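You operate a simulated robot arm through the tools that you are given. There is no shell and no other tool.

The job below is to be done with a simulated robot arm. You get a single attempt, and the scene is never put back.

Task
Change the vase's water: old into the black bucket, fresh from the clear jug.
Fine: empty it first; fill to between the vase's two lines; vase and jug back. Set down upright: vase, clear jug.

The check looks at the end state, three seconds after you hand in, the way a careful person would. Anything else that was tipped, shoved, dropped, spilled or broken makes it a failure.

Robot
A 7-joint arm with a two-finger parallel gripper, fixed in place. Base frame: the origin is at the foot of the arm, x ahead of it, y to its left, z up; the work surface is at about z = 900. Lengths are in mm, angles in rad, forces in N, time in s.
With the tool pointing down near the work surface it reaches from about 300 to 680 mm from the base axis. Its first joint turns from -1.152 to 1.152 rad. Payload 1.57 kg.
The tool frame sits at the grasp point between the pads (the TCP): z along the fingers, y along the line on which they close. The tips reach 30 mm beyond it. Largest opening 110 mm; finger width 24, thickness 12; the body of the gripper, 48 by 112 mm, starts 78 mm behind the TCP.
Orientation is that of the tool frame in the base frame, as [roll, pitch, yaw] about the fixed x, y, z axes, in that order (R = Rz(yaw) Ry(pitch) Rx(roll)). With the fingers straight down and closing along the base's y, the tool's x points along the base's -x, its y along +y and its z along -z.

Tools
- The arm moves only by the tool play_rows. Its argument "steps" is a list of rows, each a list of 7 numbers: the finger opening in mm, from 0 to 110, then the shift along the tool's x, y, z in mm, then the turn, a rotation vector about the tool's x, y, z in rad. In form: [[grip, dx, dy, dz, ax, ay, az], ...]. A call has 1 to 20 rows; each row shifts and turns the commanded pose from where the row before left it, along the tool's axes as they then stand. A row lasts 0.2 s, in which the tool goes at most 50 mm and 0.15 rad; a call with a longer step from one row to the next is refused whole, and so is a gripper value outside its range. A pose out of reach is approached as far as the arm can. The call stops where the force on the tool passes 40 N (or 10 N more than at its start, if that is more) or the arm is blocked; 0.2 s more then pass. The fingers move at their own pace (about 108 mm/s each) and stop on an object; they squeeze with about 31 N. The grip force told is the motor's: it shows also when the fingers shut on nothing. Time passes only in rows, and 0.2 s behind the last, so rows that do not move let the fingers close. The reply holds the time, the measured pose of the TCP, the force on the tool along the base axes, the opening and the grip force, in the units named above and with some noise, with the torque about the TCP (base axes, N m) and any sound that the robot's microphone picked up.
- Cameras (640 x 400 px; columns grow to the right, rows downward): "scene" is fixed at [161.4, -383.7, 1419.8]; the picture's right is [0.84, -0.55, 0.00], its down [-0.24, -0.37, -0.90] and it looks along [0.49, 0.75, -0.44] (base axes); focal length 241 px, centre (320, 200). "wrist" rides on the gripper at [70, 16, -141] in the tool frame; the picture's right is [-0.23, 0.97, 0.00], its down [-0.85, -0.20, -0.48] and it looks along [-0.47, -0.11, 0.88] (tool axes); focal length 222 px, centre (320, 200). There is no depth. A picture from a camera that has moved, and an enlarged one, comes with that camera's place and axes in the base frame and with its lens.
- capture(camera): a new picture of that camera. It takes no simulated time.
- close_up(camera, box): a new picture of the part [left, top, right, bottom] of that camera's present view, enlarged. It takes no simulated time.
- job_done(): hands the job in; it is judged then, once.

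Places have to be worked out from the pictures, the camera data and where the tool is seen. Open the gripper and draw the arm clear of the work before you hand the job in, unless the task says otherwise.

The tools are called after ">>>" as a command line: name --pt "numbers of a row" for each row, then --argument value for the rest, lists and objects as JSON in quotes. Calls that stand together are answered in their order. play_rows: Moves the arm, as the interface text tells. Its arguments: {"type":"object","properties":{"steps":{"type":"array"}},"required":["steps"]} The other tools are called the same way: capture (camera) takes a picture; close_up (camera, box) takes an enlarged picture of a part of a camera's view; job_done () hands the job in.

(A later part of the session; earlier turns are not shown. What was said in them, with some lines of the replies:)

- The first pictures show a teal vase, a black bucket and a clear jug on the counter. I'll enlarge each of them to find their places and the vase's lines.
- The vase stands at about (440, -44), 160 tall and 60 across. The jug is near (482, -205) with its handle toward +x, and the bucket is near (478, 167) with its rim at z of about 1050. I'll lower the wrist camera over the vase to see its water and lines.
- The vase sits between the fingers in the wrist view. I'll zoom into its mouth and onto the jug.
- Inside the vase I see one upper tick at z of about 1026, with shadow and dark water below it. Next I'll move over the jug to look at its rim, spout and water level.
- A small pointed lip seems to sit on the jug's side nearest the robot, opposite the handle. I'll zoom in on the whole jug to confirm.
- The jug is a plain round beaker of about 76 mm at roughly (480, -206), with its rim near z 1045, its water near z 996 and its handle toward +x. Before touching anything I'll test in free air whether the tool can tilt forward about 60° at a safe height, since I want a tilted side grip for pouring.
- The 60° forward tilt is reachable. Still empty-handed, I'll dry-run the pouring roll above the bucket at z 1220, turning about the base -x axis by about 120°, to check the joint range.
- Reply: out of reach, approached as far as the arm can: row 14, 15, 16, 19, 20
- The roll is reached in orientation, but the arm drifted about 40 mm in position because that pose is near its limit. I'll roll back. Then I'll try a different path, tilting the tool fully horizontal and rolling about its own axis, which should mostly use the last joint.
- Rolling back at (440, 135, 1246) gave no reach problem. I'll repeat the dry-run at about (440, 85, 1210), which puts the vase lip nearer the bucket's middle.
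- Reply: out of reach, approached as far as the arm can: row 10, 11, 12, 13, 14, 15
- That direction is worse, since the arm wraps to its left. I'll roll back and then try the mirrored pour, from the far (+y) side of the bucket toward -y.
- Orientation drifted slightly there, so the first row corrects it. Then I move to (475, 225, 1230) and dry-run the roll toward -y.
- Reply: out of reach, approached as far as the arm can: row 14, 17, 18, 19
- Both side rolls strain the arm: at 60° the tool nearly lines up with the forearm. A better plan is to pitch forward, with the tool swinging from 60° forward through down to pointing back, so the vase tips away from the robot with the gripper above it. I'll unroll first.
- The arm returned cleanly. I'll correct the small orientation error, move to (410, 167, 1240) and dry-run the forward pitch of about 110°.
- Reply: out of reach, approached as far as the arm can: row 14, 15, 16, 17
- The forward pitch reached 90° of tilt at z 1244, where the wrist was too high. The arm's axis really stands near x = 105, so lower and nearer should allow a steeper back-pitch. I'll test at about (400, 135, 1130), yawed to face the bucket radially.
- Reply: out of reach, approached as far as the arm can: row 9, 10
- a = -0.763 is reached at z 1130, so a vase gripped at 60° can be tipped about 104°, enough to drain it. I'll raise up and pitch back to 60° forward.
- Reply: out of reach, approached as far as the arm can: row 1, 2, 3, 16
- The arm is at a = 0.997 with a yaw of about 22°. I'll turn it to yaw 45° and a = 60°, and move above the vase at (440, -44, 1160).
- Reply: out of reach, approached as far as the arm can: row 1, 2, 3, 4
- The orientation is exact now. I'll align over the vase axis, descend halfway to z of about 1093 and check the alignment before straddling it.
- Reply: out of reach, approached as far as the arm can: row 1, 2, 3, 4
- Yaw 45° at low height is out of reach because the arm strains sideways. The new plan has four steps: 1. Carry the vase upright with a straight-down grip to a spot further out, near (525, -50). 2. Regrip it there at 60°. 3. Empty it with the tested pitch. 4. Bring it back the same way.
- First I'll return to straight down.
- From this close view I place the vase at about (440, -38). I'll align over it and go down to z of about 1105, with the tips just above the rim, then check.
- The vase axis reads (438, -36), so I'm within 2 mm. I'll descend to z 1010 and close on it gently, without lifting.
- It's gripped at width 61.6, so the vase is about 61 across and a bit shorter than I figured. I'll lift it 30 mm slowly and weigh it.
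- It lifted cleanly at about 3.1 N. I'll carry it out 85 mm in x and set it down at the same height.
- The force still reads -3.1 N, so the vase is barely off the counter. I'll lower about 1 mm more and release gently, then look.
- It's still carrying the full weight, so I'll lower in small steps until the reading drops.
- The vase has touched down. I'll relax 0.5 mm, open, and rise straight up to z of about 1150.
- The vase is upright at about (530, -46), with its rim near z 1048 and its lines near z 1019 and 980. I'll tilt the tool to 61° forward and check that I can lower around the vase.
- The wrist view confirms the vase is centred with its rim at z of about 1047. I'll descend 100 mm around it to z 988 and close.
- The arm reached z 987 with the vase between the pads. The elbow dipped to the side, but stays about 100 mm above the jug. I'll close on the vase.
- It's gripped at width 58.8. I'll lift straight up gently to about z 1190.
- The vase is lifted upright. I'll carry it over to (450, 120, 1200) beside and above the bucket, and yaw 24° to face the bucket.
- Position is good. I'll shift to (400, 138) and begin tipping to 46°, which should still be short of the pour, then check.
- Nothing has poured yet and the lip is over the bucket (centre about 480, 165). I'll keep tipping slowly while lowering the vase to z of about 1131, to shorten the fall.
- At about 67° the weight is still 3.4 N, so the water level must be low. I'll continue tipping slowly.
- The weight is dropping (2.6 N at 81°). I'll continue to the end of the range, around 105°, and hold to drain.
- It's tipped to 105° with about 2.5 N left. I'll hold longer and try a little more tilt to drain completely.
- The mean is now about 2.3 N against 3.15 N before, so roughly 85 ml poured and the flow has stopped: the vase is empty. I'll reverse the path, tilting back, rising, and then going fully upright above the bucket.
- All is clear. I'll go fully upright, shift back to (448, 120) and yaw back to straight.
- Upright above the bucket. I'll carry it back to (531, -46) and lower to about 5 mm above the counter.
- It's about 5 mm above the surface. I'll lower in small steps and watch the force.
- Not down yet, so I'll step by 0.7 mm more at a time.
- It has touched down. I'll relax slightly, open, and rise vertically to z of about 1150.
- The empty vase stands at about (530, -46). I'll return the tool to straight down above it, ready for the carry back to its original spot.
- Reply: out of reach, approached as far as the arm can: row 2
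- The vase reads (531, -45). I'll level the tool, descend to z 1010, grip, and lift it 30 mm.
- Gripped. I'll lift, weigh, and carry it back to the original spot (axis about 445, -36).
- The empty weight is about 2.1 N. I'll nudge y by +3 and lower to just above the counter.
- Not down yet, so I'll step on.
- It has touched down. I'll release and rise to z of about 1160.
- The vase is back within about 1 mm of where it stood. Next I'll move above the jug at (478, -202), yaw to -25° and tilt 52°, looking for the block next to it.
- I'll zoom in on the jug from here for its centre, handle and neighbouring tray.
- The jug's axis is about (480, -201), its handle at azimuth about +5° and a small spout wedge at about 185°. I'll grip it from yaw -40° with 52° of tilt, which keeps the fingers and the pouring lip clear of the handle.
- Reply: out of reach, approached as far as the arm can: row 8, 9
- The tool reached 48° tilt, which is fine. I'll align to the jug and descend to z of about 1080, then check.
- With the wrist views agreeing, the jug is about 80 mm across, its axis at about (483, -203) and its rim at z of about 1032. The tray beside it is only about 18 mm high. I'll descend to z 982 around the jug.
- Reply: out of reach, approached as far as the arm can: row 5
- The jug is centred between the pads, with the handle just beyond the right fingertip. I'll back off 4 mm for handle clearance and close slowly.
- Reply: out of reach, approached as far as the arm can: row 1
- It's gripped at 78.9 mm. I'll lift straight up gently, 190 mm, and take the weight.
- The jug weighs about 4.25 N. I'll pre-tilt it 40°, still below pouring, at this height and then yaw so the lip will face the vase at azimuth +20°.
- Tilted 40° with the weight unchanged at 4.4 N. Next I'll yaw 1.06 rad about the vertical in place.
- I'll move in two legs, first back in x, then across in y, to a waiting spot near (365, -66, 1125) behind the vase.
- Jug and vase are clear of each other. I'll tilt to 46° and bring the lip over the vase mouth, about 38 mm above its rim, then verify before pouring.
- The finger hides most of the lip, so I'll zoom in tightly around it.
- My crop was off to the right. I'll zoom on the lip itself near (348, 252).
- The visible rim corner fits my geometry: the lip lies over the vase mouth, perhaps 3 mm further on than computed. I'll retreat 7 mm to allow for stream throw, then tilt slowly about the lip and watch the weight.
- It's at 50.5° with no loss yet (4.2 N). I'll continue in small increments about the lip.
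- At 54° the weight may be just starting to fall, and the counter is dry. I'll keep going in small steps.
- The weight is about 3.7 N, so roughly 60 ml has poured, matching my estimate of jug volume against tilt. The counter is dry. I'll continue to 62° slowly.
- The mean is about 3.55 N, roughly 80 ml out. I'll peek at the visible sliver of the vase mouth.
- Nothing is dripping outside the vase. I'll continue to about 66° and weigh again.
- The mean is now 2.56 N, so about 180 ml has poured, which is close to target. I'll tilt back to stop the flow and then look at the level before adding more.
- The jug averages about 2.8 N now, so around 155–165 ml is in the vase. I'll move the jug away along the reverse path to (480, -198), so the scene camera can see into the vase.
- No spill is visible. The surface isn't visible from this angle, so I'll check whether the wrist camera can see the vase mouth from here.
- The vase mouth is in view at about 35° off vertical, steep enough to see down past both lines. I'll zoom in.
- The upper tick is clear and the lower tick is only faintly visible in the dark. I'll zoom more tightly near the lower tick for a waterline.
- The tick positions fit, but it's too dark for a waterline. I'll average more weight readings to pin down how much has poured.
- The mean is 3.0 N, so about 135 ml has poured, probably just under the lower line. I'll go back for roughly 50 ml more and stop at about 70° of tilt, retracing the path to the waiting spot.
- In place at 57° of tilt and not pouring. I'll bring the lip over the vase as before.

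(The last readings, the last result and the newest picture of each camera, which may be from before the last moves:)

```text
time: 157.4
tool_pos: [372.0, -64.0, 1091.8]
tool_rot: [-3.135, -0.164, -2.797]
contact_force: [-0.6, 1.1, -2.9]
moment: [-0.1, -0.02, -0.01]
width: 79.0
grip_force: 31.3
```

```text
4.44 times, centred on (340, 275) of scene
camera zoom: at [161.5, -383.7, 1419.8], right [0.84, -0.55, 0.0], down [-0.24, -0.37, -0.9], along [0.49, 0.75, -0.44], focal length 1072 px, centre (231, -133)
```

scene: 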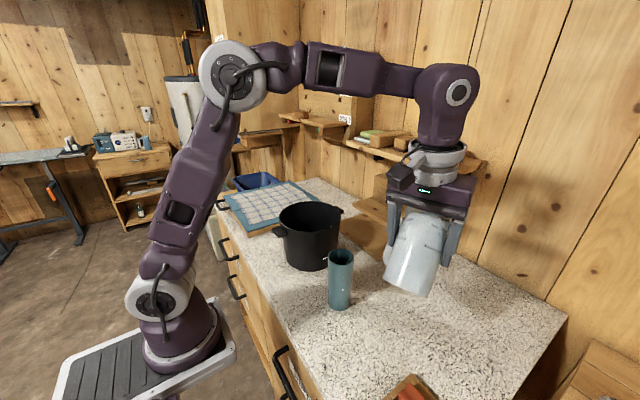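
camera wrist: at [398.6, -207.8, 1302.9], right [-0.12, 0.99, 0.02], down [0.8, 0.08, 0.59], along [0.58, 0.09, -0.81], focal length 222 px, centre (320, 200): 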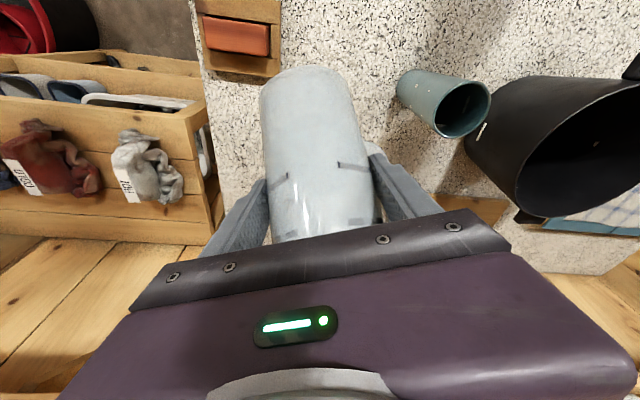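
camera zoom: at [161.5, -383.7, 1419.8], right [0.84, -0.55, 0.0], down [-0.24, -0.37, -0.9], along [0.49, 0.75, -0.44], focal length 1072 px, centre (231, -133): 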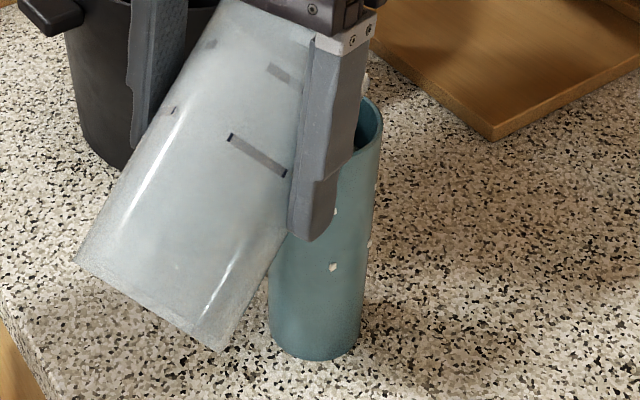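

Same pose as before. I'll tilt to 65.5°, then slowly to about 69.8° with pauses.

>>> play_rows --pt "60 0 0 -1.37 0 0.02 0" --pt "60 0 0 -1.37 0 0.02 0" --pt "60 0 0 -1.37 0 0.02 0" --pt "60 0 0 -1.37 0 0.02 0" --pt "60 0 0 -1.37 0 0.02 0" --pt "60 0 0 -1.37 0 0.02 0" --pt "60 0 0 -1.37 0 0.02 0" --pt "60 0 0 0 0 0 0" --pt "60 0 0 -1.37 0 0.02 0" --pt "60 0 0 0 0 0 0" --pt "60 0 0 -1.37 0 0.02 0" --pt "60 0 0 0 0 0 0" --pt "60 0 0 -1.37 0 0.02 0" --pt "60 0 0 0 0 0 0" --pt "60 0 0 -1.1 0 0.016 0" --pt "60 0 0 0 0 0 0" --pt "60 0 0 0 0 0 0" --pt "60 0 0 0 0 0 0" --pt "60 0 0 0 0 0 0"

>>> play_rows --pt "60 0 0 0 0 0 0"

>>> play_rows --pt "60 0 0 0 0 0 0"

>>> close_up --camera "scene" --box '[308, 230, 372, 320]'

```text
time: 161.4
tool_pos: [376.2, -62.6, 1106.6]
tool_rot: [-3.134, -0.38, -2.799]
contact_force: [0.2, -0.1, -2.6]
moment: [0.0, -0.07, 0.0]
width: 79.0
grip_force: 30.8
```

```text
time: 161.8
tool_pos: [375.7, -61.9, 1106.4]
tool_rot: [-3.134, -0.381, -2.801]
contact_force: [0.4, 0.1, -2.4]
moment: [-0.03, -0.07, 0.01]
width: 79.0
grip_force: 30.8
```

```text
time: 162.2
tool_pos: [376.0, -61.7, 1106.1]
tool_rot: [-3.135, -0.381, -2.799]
contact_force: [-0.5, -0.1, -3.2]
moment: [-0.03, -0.01, -0.03]
width: 78.8
grip_force: 31.1
```

```text
4.44 times, centred on (340, 275) of scene
camera zoom: at [161.5, -383.7, 1419.8], right [0.84, -0.55, 0.0], down [-0.24, -0.37, -0.9], along [0.49, 0.75, -0.44], focal length 1072 px, centre (231, -133)
```

zoom: 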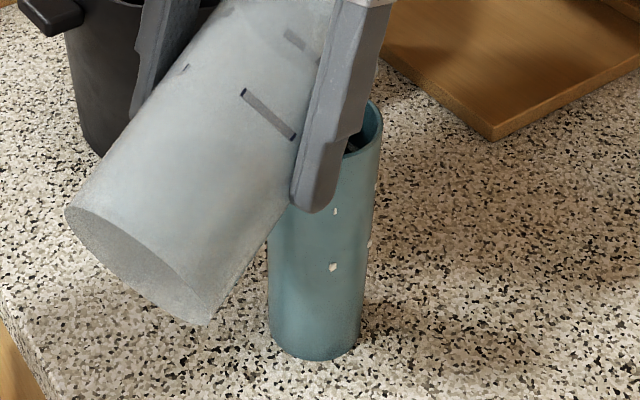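

At 69.8° it reads about 2.7 N on three noisy samples. I'll gather more readings here while it drains.

>>> play_rows --pt "60 0 0 0 0 0 0"

>>> play_rows --pt "60 0 0 0 0 0 0"

>>> play_rows --pt "60 0 0 0 0 0 0"

>>> play_rows --pt "60 0 0 0 0 0 0"

>>> play_rows --pt "60 0 0 0 0 0 0"

>>> play_rows --pt "60 0 0 0 0 0 0"

>>> play_rows --pt "60 0 0 0 0 0 0"

>>> play_rows --pt "60 0 0 0 0 0 0"

>>> close_up --camera "scene" --box '[332, 244, 356, 259]'

```text
time: 162.6
tool_pos: [376.5, -61.8, 1106.5]
tool_rot: [-3.135, -0.38, -2.798]
contact_force: [1.0, -0.2, -2.1]
moment: [-0.03, -0.06, -0.01]
width: 78.8
grip_force: 30.8
```

```text
time: 163.0
tool_pos: [376.0, -62.4, 1106.6]
tool_rot: [-3.134, -0.379, -2.799]
contact_force: [-0.3, 1.0, -2.0]
moment: [-0.02, -0.03, -0.01]
width: 78.8
grip_force: 31.5
```

```text
time: 163.4
tool_pos: [376.2, -61.9, 1106.7]
tool_rot: [-3.136, -0.379, -2.798]
contact_force: [0.5, 0.4, -3.4]
moment: [0.0, -0.06, 0.02]
width: 78.7
grip_force: 31.0
```

```text
time: 163.8
tool_pos: [376.1, -61.4, 1106.6]
tool_rot: [-3.132, -0.378, -2.8]
contact_force: [-1.0, 0.1, -1.8]
moment: [-0.02, -0.07, 0.01]
width: 78.8
grip_force: 30.9
```

```text
time: 164.2
tool_pos: [376.9, -62.3, 1106.9]
tool_rot: [-3.135, -0.381, -2.798]
contact_force: [0.4, -0.5, -2.7]
moment: [0.01, -0.01, 0.0]
width: 79.0
grip_force: 31.4
```

```text
time: 164.6
tool_pos: [376.2, -62.4, 1107.4]
tool_rot: [-3.135, -0.381, -2.8]
contact_force: [0.1, 0.5, -2.6]
moment: [-0.02, -0.04, 0.02]
width: 78.6
grip_force: 31.3
```

```text
time: 165.0
tool_pos: [377.1, -60.7, 1106.2]
tool_rot: [-3.133, -0.382, -2.8]
contact_force: [0.4, 0.5, -2.5]
moment: [-0.02, -0.03, 0.0]
width: 79.0
grip_force: 31.1
```

```text
time: 165.4
tool_pos: [376.6, -61.1, 1106.5]
tool_rot: [-3.134, -0.381, -2.8]
contact_force: [0.0, 0.4, -2.4]
moment: [-0.01, -0.06, 0.01]
width: 78.7
grip_force: 31.3
```

```text
16.00 times, centred on (344, 252) of scene
camera zoom: at [161.5, -383.7, 1419.8], right [0.84, -0.55, 0.0], down [-0.24, -0.37, -0.9], along [0.49, 0.75, -0.44], focal length 3861 px, centre (-64, -624)
```

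zoom: 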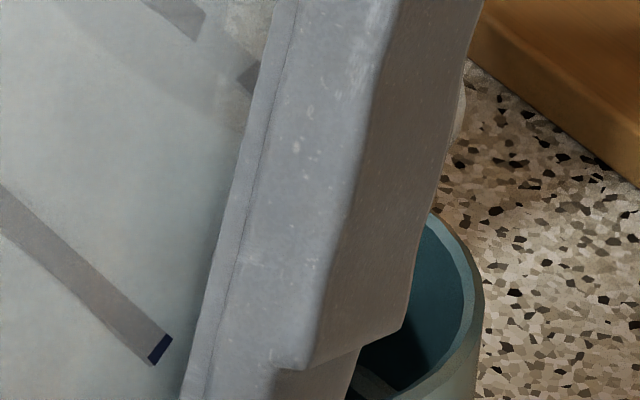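

The mean of 11 readings is 2.52 N, so about 185 ml has poured in total, mid-range by my volume estimate. I'll tilt the jug back, lift away, and retrace toward the jug's place.

>>> play_rows --pt "60 0 0 1.5 0 -0.05 0" --pt "60 0 0 1.5 0 -0.05 0" --pt "60 0 0 1.5 0 -0.05 0" --pt "60 0 0 0 0 -0.05 0" --pt "60 0 0 -8 0 -0.05 0" --pt "60 0 0 -10 0 -0.05 0" --pt "60 0 0 -10 0 -0.05 0" --pt "60 0 0 0 0 -0.05 0" --pt "60 0 0 0 0 -0.05 0" --pt "60 0 0 0 0 -0.06 0" --pt "60 0 0 0 0 0 0"

>>> close_up --camera "scene" --box '[290, 200, 410, 320]'

```text
time: 167.8
tool_pos: [377.9, -60.7, 1130.3]
tool_rot: [-3.136, 0.129, -2.796]
contact_force: [0.2, 0.0, -3.3]
moment: [-0.06, -0.02, -0.01]
width: 78.7
grip_force: 31.3
```

```text
3.33 times, centred on (350, 260) of scene
camera zoom: at [161.4, -383.7, 1419.8], right [0.84, -0.55, 0.0], down [-0.24, -0.37, -0.9], along [0.49, 0.75, -0.44], focal length 804 px, centre (220, 0)
```

zoom: 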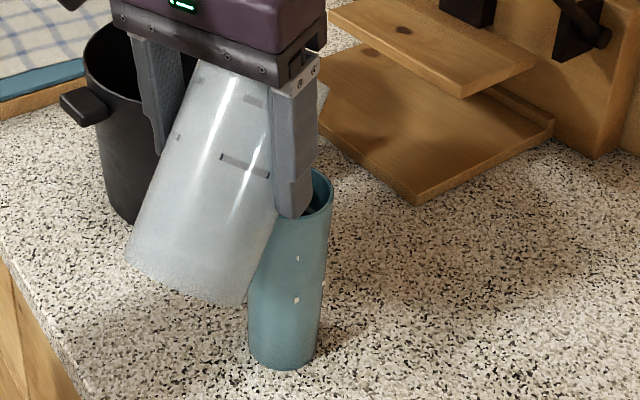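

The counter is dry and the jug is clear. I'll move it back along -y and then +x to above its place.

>>> play_rows --pt "60 2.9 -7.8 -2 0 0 0" --pt "60 5.8 -15.6 -3.9 0 0 0" --pt "60 5.8 -15.6 -3.9 0 0 0" --pt "60 5.8 -15.6 -3.9 0 0 0" --pt "60 5.8 -15.6 -3.9 0 0 0" --pt "60 5.8 -15.6 -3.9 0 0 0" --pt "60 5.8 -15.6 -3.9 0 0 0" --pt "60 5.8 -15.6 -3.9 0 0 0" --pt "60 2.9 -7.8 -2 0 0 0" --pt "60 -8.4 -3.2 -0.4 0 0 0" --pt "60 -16.9 -6.4 -0.8 0 0 0" --pt "60 -16.9 -6.4 -0.8 0 0 0" --pt "60 -16.9 -6.4 -0.8 0 0 0" --pt "60 -16.9 -6.4 -0.8 0 0 0" --pt "60 -16.9 -6.4 -0.8 0 0 0" --pt "60 -8.4 -3.2 -0.4 0 0 0" --pt "60 0 0 0 0 0 0"

>>> capture --camera "scene"

>>> close_up --camera "wrist" --box '[424, 75, 496, 140]'

>>> close_up --camera "scene" --box '[310, 240, 370, 320]'

```text
time: 171.4
tool_pos: [480.1, -198.5, 1175.0]
tool_rot: [-3.133, 0.128, -2.796]
contact_force: [0.2, 0.2, -2.5]
moment: [-0.02, 0.0, -0.01]
width: 78.6
grip_force: 31.3
```

```text
taken
```

scene: 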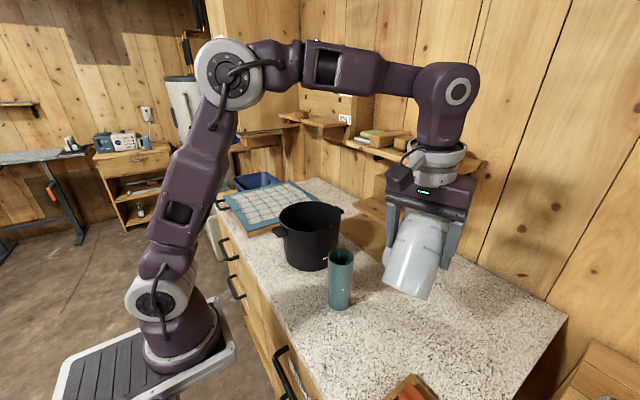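

```text
6.15 times, centred on (460, 108) of wrist
camera zoom: at [392.8, -210.6, 1304.4], right [-0.12, 0.99, 0.02], down [0.81, 0.08, 0.59], along [0.58, 0.09, -0.81], focal length 1367 px, centre (-542, 769)
```

zoom: 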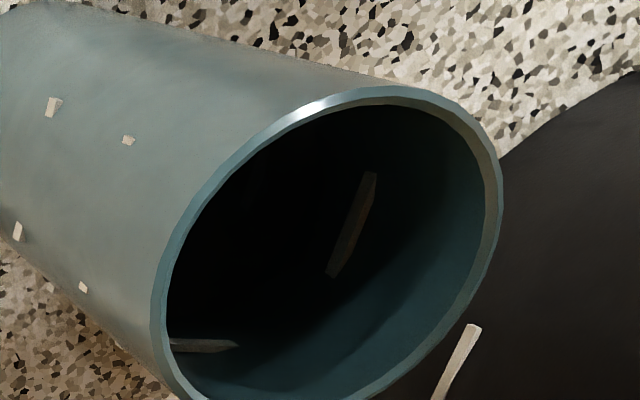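

```text
5.00 times, centred on (340, 280) of scene
camera zoom: at [161.5, -383.7, 1419.8], right [0.84, -0.55, 0.0], down [-0.24, -0.37, -0.9], along [0.49, 0.75, -0.44], focal length 1207 px, centre (220, -200)
```

zoom: 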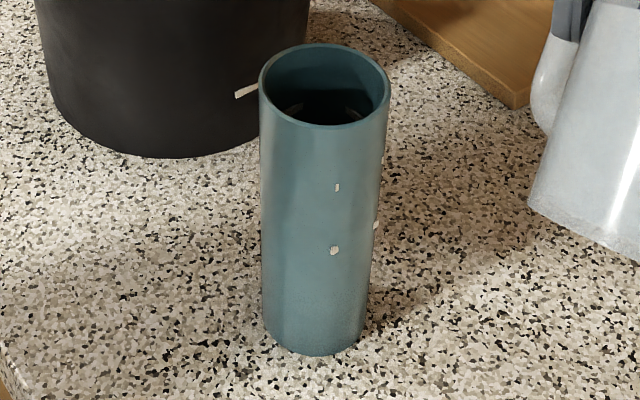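

The lower tick, faintly visible last time, seems gone, which suggests it's under water now. I'll zoom there to compare with the earlier picture.

>>> close_up --camera "wrist" --box '[440, 93, 464, 117]'

>>> close_up --camera "wrist" --box '[432, 85, 480, 115]'

```text
16.00 times, centred on (452, 105) of wrist
camera zoom: at [392.8, -210.6, 1304.4], right [-0.12, 0.99, 0.02], down [0.81, 0.08, 0.59], along [0.58, 0.09, -0.81], focal length 3554 px, centre (-1792, 1720)
```

zoom: 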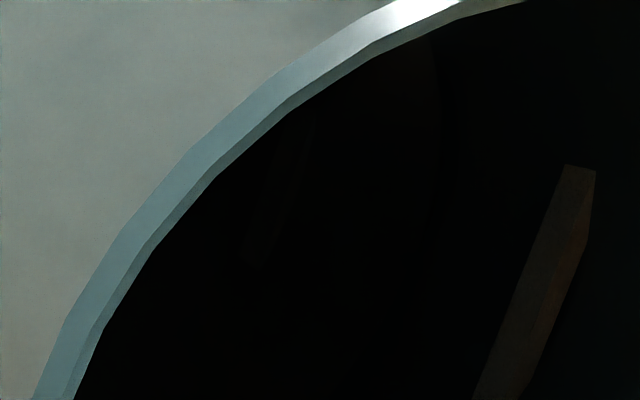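

```text
13.33 times, centred on (456, 100) of wrist
camera zoom: at [392.8, -210.6, 1304.4], right [-0.12, 0.99, 0.02], down [0.81, 0.08, 0.59], along [0.58, 0.09, -0.81], focal length 2962 px, centre (-1493, 1533)
```

zoom: 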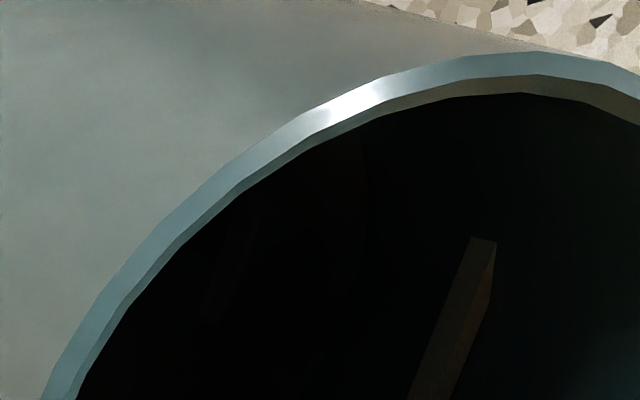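

A faint arc now shows between the two ticks on the far wall, and the lower tick is dimmer, as if seen through water. I'll zoom in on the arc.

>>> close_up --camera "wrist" --box '[450, 90, 470, 110]'

>>> close_up --camera "wrist" --box '[444, 100, 468, 124]'

```text
16.00 times, centred on (460, 100) of wrist
camera zoom: at [392.8, -210.6, 1304.4], right [-0.12, 0.99, 0.02], down [0.81, 0.08, 0.59], along [0.58, 0.09, -0.81], focal length 3554 px, centre (-1920, 1800)
```

zoom: 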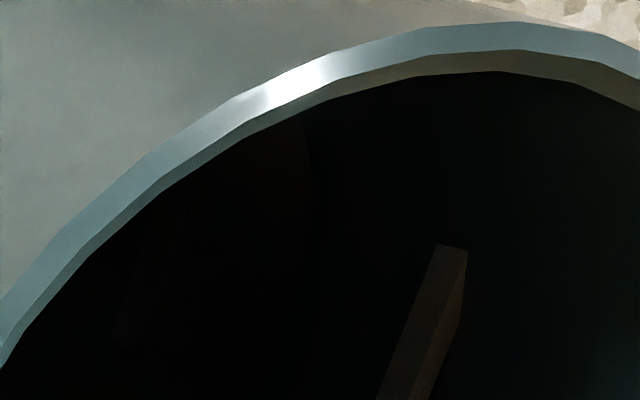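

```text
16.00 times, centred on (456, 112) of wrist
camera zoom: at [392.8, -210.6, 1304.4], right [-0.12, 0.99, 0.02], down [0.81, 0.08, 0.59], along [0.58, 0.09, -0.81], focal length 3554 px, centre (-1856, 1608)
```

zoom: 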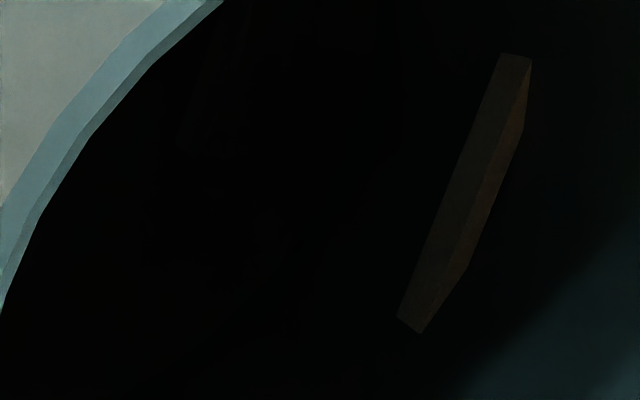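

The arc works out at about 58% of the way from the lower to the upper tick, which agrees with the 185 ml by weight. The fill is good. Next I'll yaw the jug back and bring it upright.

>>> play_rows --pt "60 0 0 0 0.0067 0 0.0522" --pt "60 0 0 0 0.0134 0 0.1043" --pt "60 0 0 0 0.0134 0 0.1043" --pt "60 0 0 0 0.0134 0 0.1043" --pt "60 0 0 0 0.0134 0 0.1043" --pt "60 0 0 0 0.0134 0 0.1043" --pt "60 0 0 0 0.0134 0 0.1043" --pt "60 0 0 0 0.0134 0 0.1043" --pt "60 0 0 0 0.0134 0 0.1043" --pt "60 0 0 0 0.0134 0 0.1043" --pt "60 0 0 0 0.0067 0 0.0522" --pt "60 0 0 0 0 0 0"

>>> play_rows --pt "60 0 0 0 0 -0.05 0" --pt "60 0 0 0 0 -0.07 0" --pt "60 0 0 0 0 -0.07 0" --pt "60 0 0 0 0 -0.07 0" --pt "60 0 0 0 0 -0.07 0" --pt "60 0 0 0 0 -0.07 0" --pt "60 0 0 0 0 -0.07 0" --pt "60 0 0 0 0 -0.07 0" --pt "60 0 0 0 0 -0.07 0" --pt "60 0 0 0 0 -0.07 0" --pt "60 0 0 0 0 -0.03 0" --pt "60 0 0 0 0 0 0"

>>> capture --camera "scene"

```text
time: 174.0
tool_pos: [479.7, -197.7, 1174.4]
tool_rot: [-3.138, 0.135, 2.433]
contact_force: [0.0, 0.7, -3.0]
moment: [0.01, 0.06, 0.05]
width: 78.8
grip_force: 31.3
```

```text
time: 176.6
tool_pos: [480.4, -202.0, 1178.6]
tool_rot: [-3.132, 0.827, 2.434]
contact_force: [-0.4, 0.2, -1.9]
moment: [0.01, 0.07, 0.04]
width: 78.8
grip_force: 30.8
out of reach, approached as far as the arm can: row 10
```

```text
taken
```

scene: 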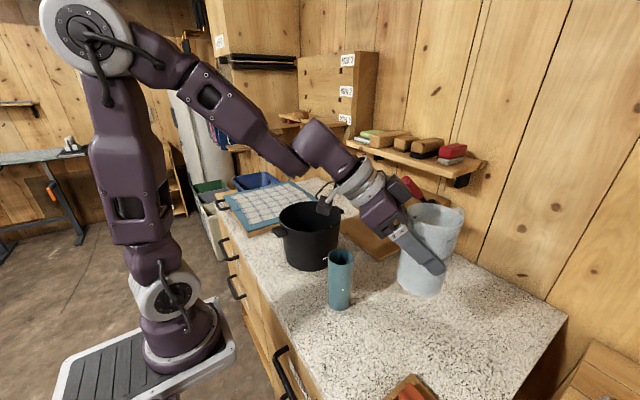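

The jug is upright above its spot. I'll trim 0.01 rad and lower to about 4 mm above the counter.

>>> play_rows --pt "60 0 0 0 0 -0.01 0" --pt "60 14.5 0 12.8 0 0 0" --pt "60 14.5 0 12.8 0 0 0" --pt "60 14.5 0 12.8 0 0 0" --pt "60 14.5 0 12.8 0 0 0" --pt "60 14.5 0 12.8 0 0 0" --pt "60 14.5 0 12.8 0 0 0" --pt "60 14.5 0 12.8 0 0 0" --pt "60 14.5 0 12.8 0 0 0" --pt "60 14.5 0 12.8 0 0 0" --pt "60 14.2 0 12.6 0 0 0" --pt "60 0 0 0 0 0 0"

>>> close_up --camera "scene" --box '[350, 250, 470, 370]'

>>> capture --camera "wrist"

```text
time: 179.2
tool_pos: [482.5, -201.2, 983.1]
tool_rot: [-3.137, 0.852, 2.436]
contact_force: [0.6, -0.2, -2.1]
moment: [0.01, 0.08, 0.01]
width: 78.7
grip_force: 30.8
```

```text
3.33 times, centred on (410, 310) of scene
camera zoom: at [161.5, -383.7, 1419.8], right [0.84, -0.55, 0.0], down [-0.24, -0.37, -0.9], along [0.49, 0.75, -0.44], focal length 804 px, centre (20, -167)
```

zoom: 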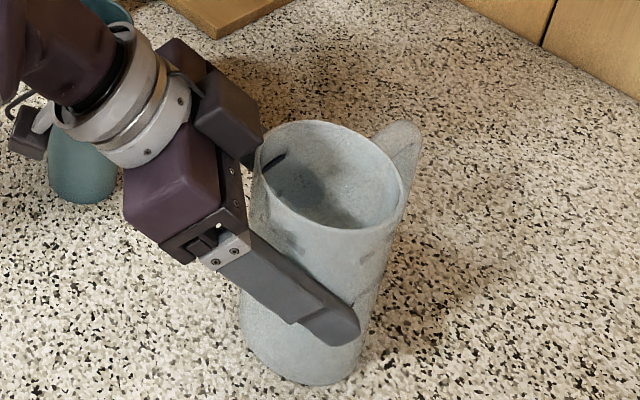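

```text
taken
camera wrist: at [377.5, -88.8, 1023.6], right [0.75, 0.64, 0.17], down [0.03, -0.28, 0.96], along [0.66, -0.71, -0.23], focal length 222 px, centre (320, 200)
```

wrist: 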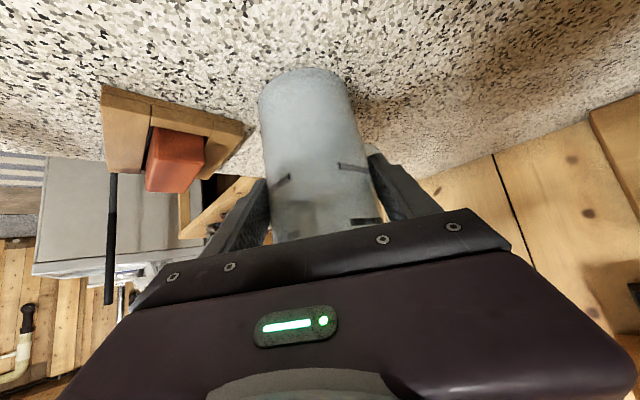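

It's about 3 mm from the recorded grip pose. I'll nudge it back and lower in 1 mm steps until contact.

>>> play_rows --pt "60 2 -2.3 -2.2 0 0.013 0" --pt "60 0.75 0 0.67 0 0 0" --pt "60 0 0 0 0 0 0"

>>> play_rows --pt "60 0.75 0 0.67 0 0 0" --pt "60 0 0 0 0 0 0"

>>> play_rows --pt "60 0.75 0 0.67 0 0 0" --pt "60 0 0 0 0 0 0"

```text
time: 180.0
tool_pos: [480.0, -201.7, 982.6]
tool_rot: [-3.137, 0.84, 2.438]
contact_force: [0.5, -0.2, -1.7]
moment: [0.07, 0.07, 0.03]
width: 78.7
grip_force: 31.1
```

```text
time: 180.6
tool_pos: [479.3, -202.5, 981.8]
tool_rot: [-3.137, 0.844, 2.436]
contact_force: [-2.8, 0.0, 13.2]
moment: [0.5, 0.04, 0.06]
width: 78.4
grip_force: 31.0
```

```text
time: 181.2
tool_pos: [480.3, -203.7, 979.3]
tool_rot: [-3.136, 0.842, 2.435]
contact_force: [-4.3, -8.6, 19.1]
moment: [-0.14, -0.17, -0.13]
width: 78.7
grip_force: 31.1
```

It has touched down. I'll relax about 1 mm, open, and check the jug before retreating.

>>> play_rows --pt "60 -0.9 0 -0.8 0 0 0" --pt "60 0 0 0 0 0 0"

>>> play_rows --pt "82 0 0 0 0 0 0" --pt "90 0 0 0 0 0 0" --pt "110 0 0 0 0 0 0" --pt "110 0 0 0 0 0 0"

>>> capture --camera "wrist"

>>> close_up --camera "scene" --box '[350, 250, 470, 370]'

```text
time: 181.8
tool_pos: [479.2, -201.1, 980.1]
tool_rot: [-3.139, 0.839, 2.438]
contact_force: [2.4, -0.4, 4.4]
moment: [-0.02, -0.45, 0.05]
width: 78.6
grip_force: 31.4
```

```text
time: 182.8
tool_pos: [479.7, -202.0, 980.6]
tool_rot: [-3.137, 0.84, 2.438]
contact_force: [-0.7, 0.1, -0.3]
moment: [0.0, 0.02, 0.01]
width: 110.2
grip_force: 0.1
```

```text
taken
camera wrist: at [375.7, -90.1, 1022.7], right [0.75, 0.64, 0.17], down [0.04, -0.29, 0.96], along [0.66, -0.71, -0.24], focal length 222 px, centre (320, 200)
```

wrist: 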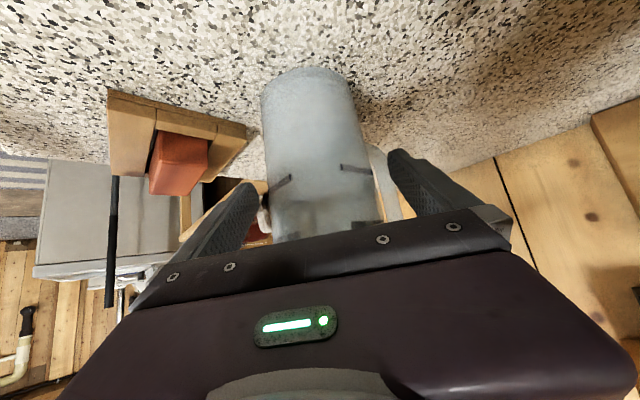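

```text
3.33 times, centred on (410, 310) of scene
camera zoom: at [161.4, -383.7, 1419.8], right [0.84, -0.55, 0.0], down [-0.24, -0.37, -0.9], along [0.49, 0.75, -0.44], focal length 804 px, centre (20, -167)
```

zoom: 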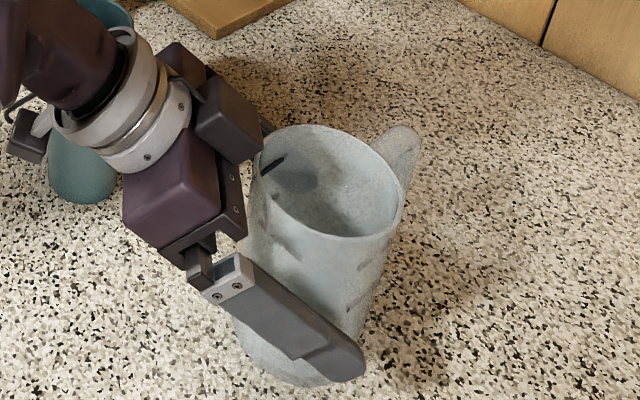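

The jug stands upright and released. I'll rise straight up.

>>> play_rows --pt "110 -11 0 -10 0 0 0" --pt "110 -18.6 0 -16.7 0 0 0" --pt "110 -22.3 0 -20.1 0 0 0" --pt "110 -22.3 0 -20.1 0 0 0" --pt "110 -22.3 0 -20.1 0 0 0" --pt "110 -22.3 0 -20.1 0 0 0" --pt "110 -22.3 0 -20.1 0 0 0"

>>> capture --camera "scene"

>>> close_up --camera "scene" --box '[370, 275, 450, 375]'

```text
time: 184.4
tool_pos: [477.4, -198.3, 1170.2]
tool_rot: [-3.139, 0.841, 2.439]
contact_force: [-1.2, 0.1, -0.1]
moment: [0.02, -0.01, 0.01]
width: 109.7
grip_force: 0.0
```

```text
taken
```

scene: 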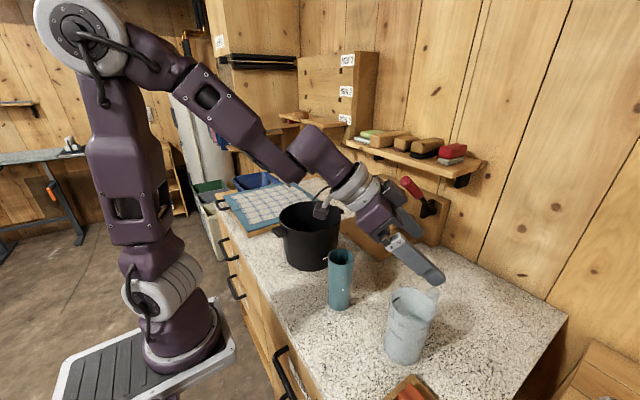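

```text
4.00 times, centred on (410, 325) of scene
camera zoom: at [161.4, -383.7, 1419.8], right [0.84, -0.55, 0.0], down [-0.24, -0.37, -0.9], along [0.49, 0.75, -0.44], focal length 965 px, centre (-40, -300)
```

zoom: 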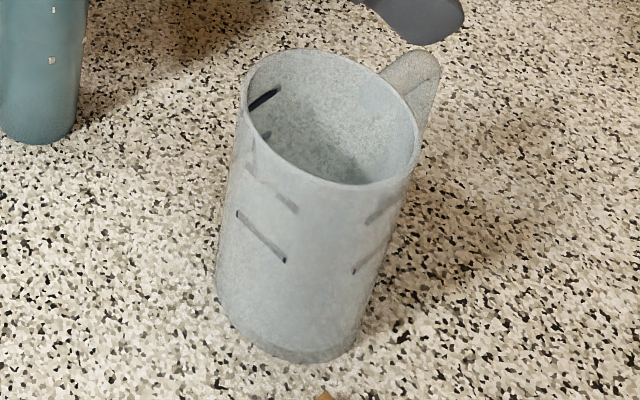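

The jug is back within about 4 mm. I'll return the tool to straight down and inspect the levels in the jug and the vase from above.

>>> play_rows --pt "110 0 0 0 0 0.14 0" --pt "110 0 0 0 0 0.14 0" --pt "110 0 0 0 0 0.14 0" --pt "110 0 0 0 0 0.14 0" --pt "110 0 0 0 0 0.14 0" --pt "110 0 0 0 0 0.14 0" --pt "110 0 0 0 0 0 -0.1406" --pt "110 0 0 0 0 0 -0.1406" --pt "110 0 0 0 0 0 -0.1406" --pt "110 0 0 0 0 0 -0.1406" --pt "110 0 0 0 0 0 -0.1406" --pt "110 0 0 0 0 0 0"

>>> close_up --camera "wrist" --box '[220, 85, 420, 210]'

```text
time: 187.0
tool_pos: [478.0, -207.1, 1176.5]
tool_rot: [-3.075, 0.055, 3.126]
contact_force: [0.8, 0.1, -0.3]
moment: [-0.01, -0.01, -0.02]
width: 109.9
grip_force: 0.1
out of reach, approached as far as the arm can: row 1
```

```text
3.20 times, centred on (320, 148) of wrist
camera zoom: at [401.9, -179.9, 1311.9], right [0.25, 0.97, -0.05], down [0.82, -0.18, 0.54], along [0.51, -0.17, -0.84], focal length 711 px, centre (320, 368)
```

zoom: 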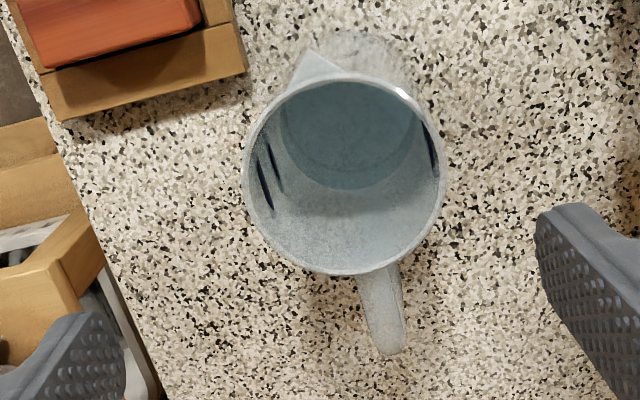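

The jug's level dropped from about z 985 to 938, which is roughly 190 ml and agrees with the other estimates. I'll move over the vase for a last look from above.

>>> play_rows --pt "110 10 33 -4 0 0 0" --pt "110 10 33 0 0 0 0" --pt "110 10 33 0 0 0 0" --pt "110 10 33 0 0 0 0" --pt "110 5 28 0 0 0 0" --pt "110 0 0 0 0 0 0"

>>> capture --camera "wrist"

>>> close_up --camera "wrist" --box '[280, 120, 376, 180]'

```text
time: 188.4
tool_pos: [436.8, -47.9, 1166.7]
tool_rot: [-3.073, 0.057, 3.123]
contact_force: [-0.3, 1.0, 0.8]
moment: [0.01, 0.03, -0.02]
width: 110.2
grip_force: 0.0
```

```text
taken
camera wrist: at [360.2, -20.0, 1302.3], right [0.25, 0.97, -0.05], down [0.82, -0.18, 0.54], along [0.51, -0.18, -0.84], focal length 222 px, centre (320, 200)
```

wrist: 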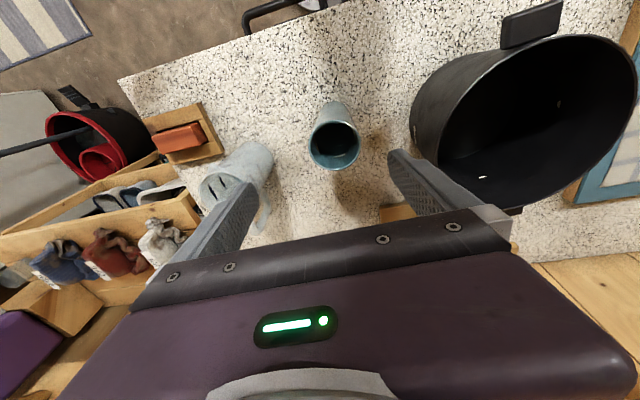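

```text
6.67 times, centred on (328, 150) of wrist
camera zoom: at [360.2, -20.0, 1302.3], right [0.25, 0.97, -0.05], down [0.82, -0.18, 0.54], along [0.51, -0.18, -0.84], focal length 1481 px, centre (267, 533)
```

zoom: 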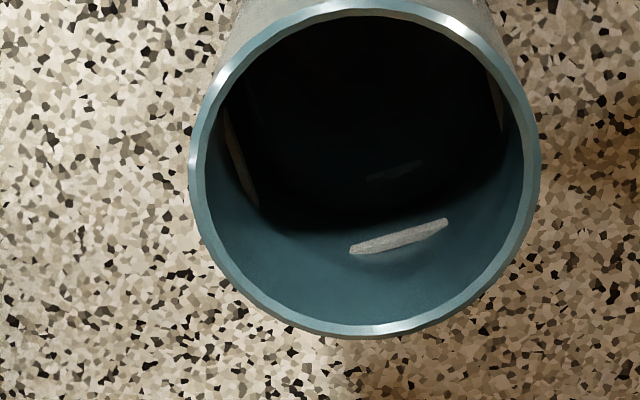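

Both ticks show on the far wall. I'll zoom in between them for the waterline.

>>> close_up --camera "wrist" --box '[318, 135, 358, 160]'

>>> close_up --camera "wrist" --box '[308, 125, 348, 150]'

```text
16.00 times, centred on (338, 148) of wrist
camera zoom: at [360.2, -20.0, 1302.3], right [0.25, 0.97, -0.05], down [0.82, -0.18, 0.54], along [0.51, -0.18, -0.84], focal length 3554 px, centre (32, 1040)
```

zoom: 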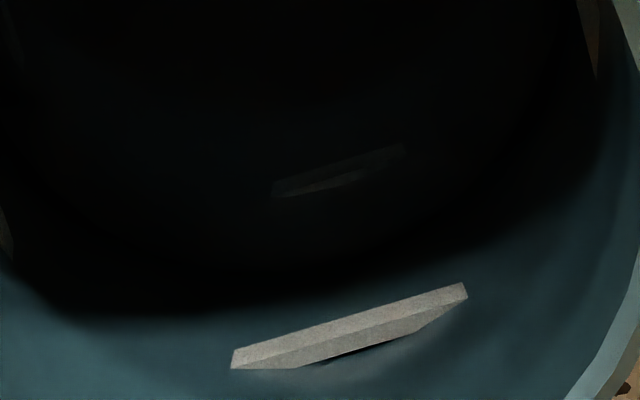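

```text
16.00 times, centred on (328, 138) of wrist
camera zoom: at [360.2, -20.0, 1302.3], right [0.25, 0.97, -0.05], down [0.82, -0.18, 0.54], along [0.51, -0.18, -0.84], focal length 3554 px, centre (192, 1200)
```

zoom: 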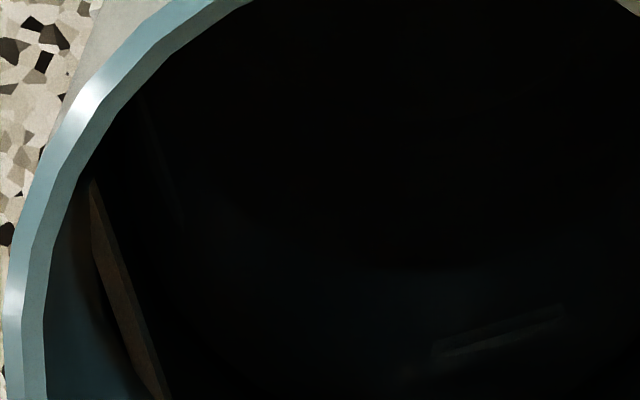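

A faint edge between the ticks, at about 60% of the way up, confirms the fill lies between the lines. I'll draw the arm up and away and take final pictures.

>>> play_rows --pt "110 0 0 -35 0 0 0" --pt "110 12 -9 -32 0 0 0" --pt "110 15 -11 -32 0 0 0" --pt "110 15 -11 -32 0 0 0" --pt "110 15 -11 0 0 0 0" --pt "110 0 0 0 0 0 0"

>>> capture --camera "scene"

>>> capture --camera "wrist"

>>> close_up --camera "scene" --box '[260, 180, 460, 380]'

```text
time: 189.8
tool_pos: [370.7, -80.5, 1298.7]
tool_rot: [-3.075, 0.057, 3.123]
contact_force: [0.0, 0.8, 0.0]
moment: [-0.03, 0.03, 0.01]
width: 110.1
grip_force: 0.0
```

```text
taken
```

scene: 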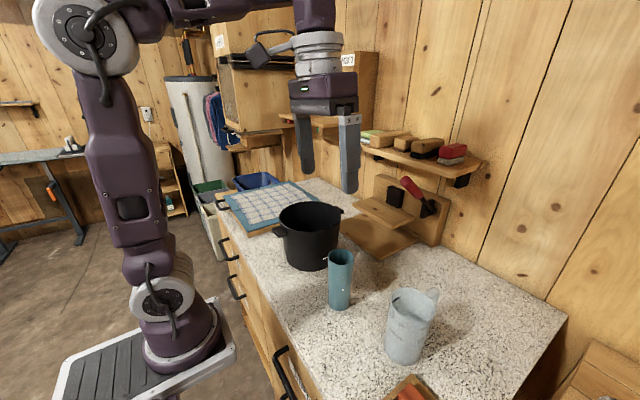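

```text
taken
camera wrist: at [294.4, -52.4, 1433.1], right [0.25, 0.97, -0.05], down [0.82, -0.18, 0.54], along [0.51, -0.18, -0.84], focal length 222 px, centre (320, 200)
```

wrist: 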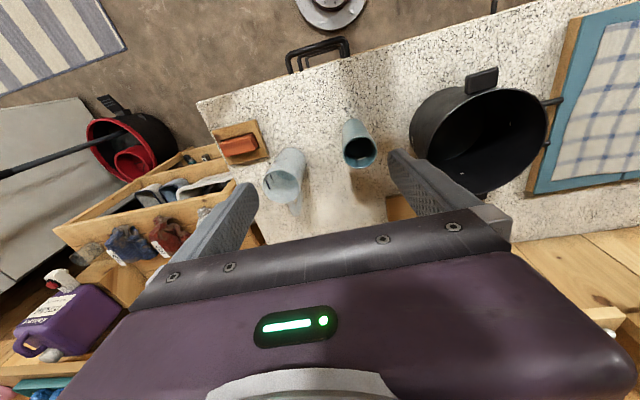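

```text
2.00 times, centred on (360, 280) of scene
camera zoom: at [161.4, -383.7, 1419.8], right [0.84, -0.55, 0.0], down [-0.24, -0.37, -0.9], along [0.49, 0.75, -0.44], focal length 483 px, centre (240, 40)
```

zoom: 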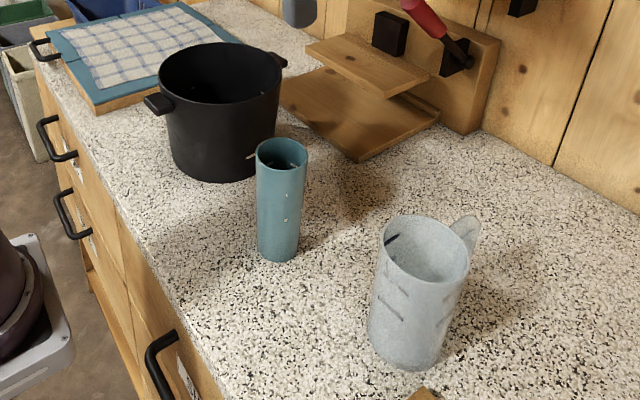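

The vase and jug stand upright at their original spots, the counter looks dry, the bucket hasn't moved, and the gripper is open and clear. I'm handing in.

>>> job_done

```text
The job is handed in.
```

I emptied the vase's old water into the black bucket and refilled it from the clear jug. The vase and jug are back upright in their places, and I've handed the job in.

- **Old water:** I tipped the vase to about 105° over the bucket until its weight stopped falling. About 85–110 ml came out.
- **Fresh water:** about 185–195 ml went in. The weight lost by the jug and the drop in its water level agree on this. Two dim close-ups of the vase put the level roughly 60% of the way from the lower line to the upper one. The inside was too dark to see the waterline clearly.
- **Placement:** the vase is within about 1 mm of its original spot and the jug within about 4 mm. To get a grip for pouring, I first set the vase down about 85 mm further out, then brought it back.
- **Surroundings:** I saw no spills in the pictures, the bucket doesn't appear to have moved, and the gripper is open and clear.
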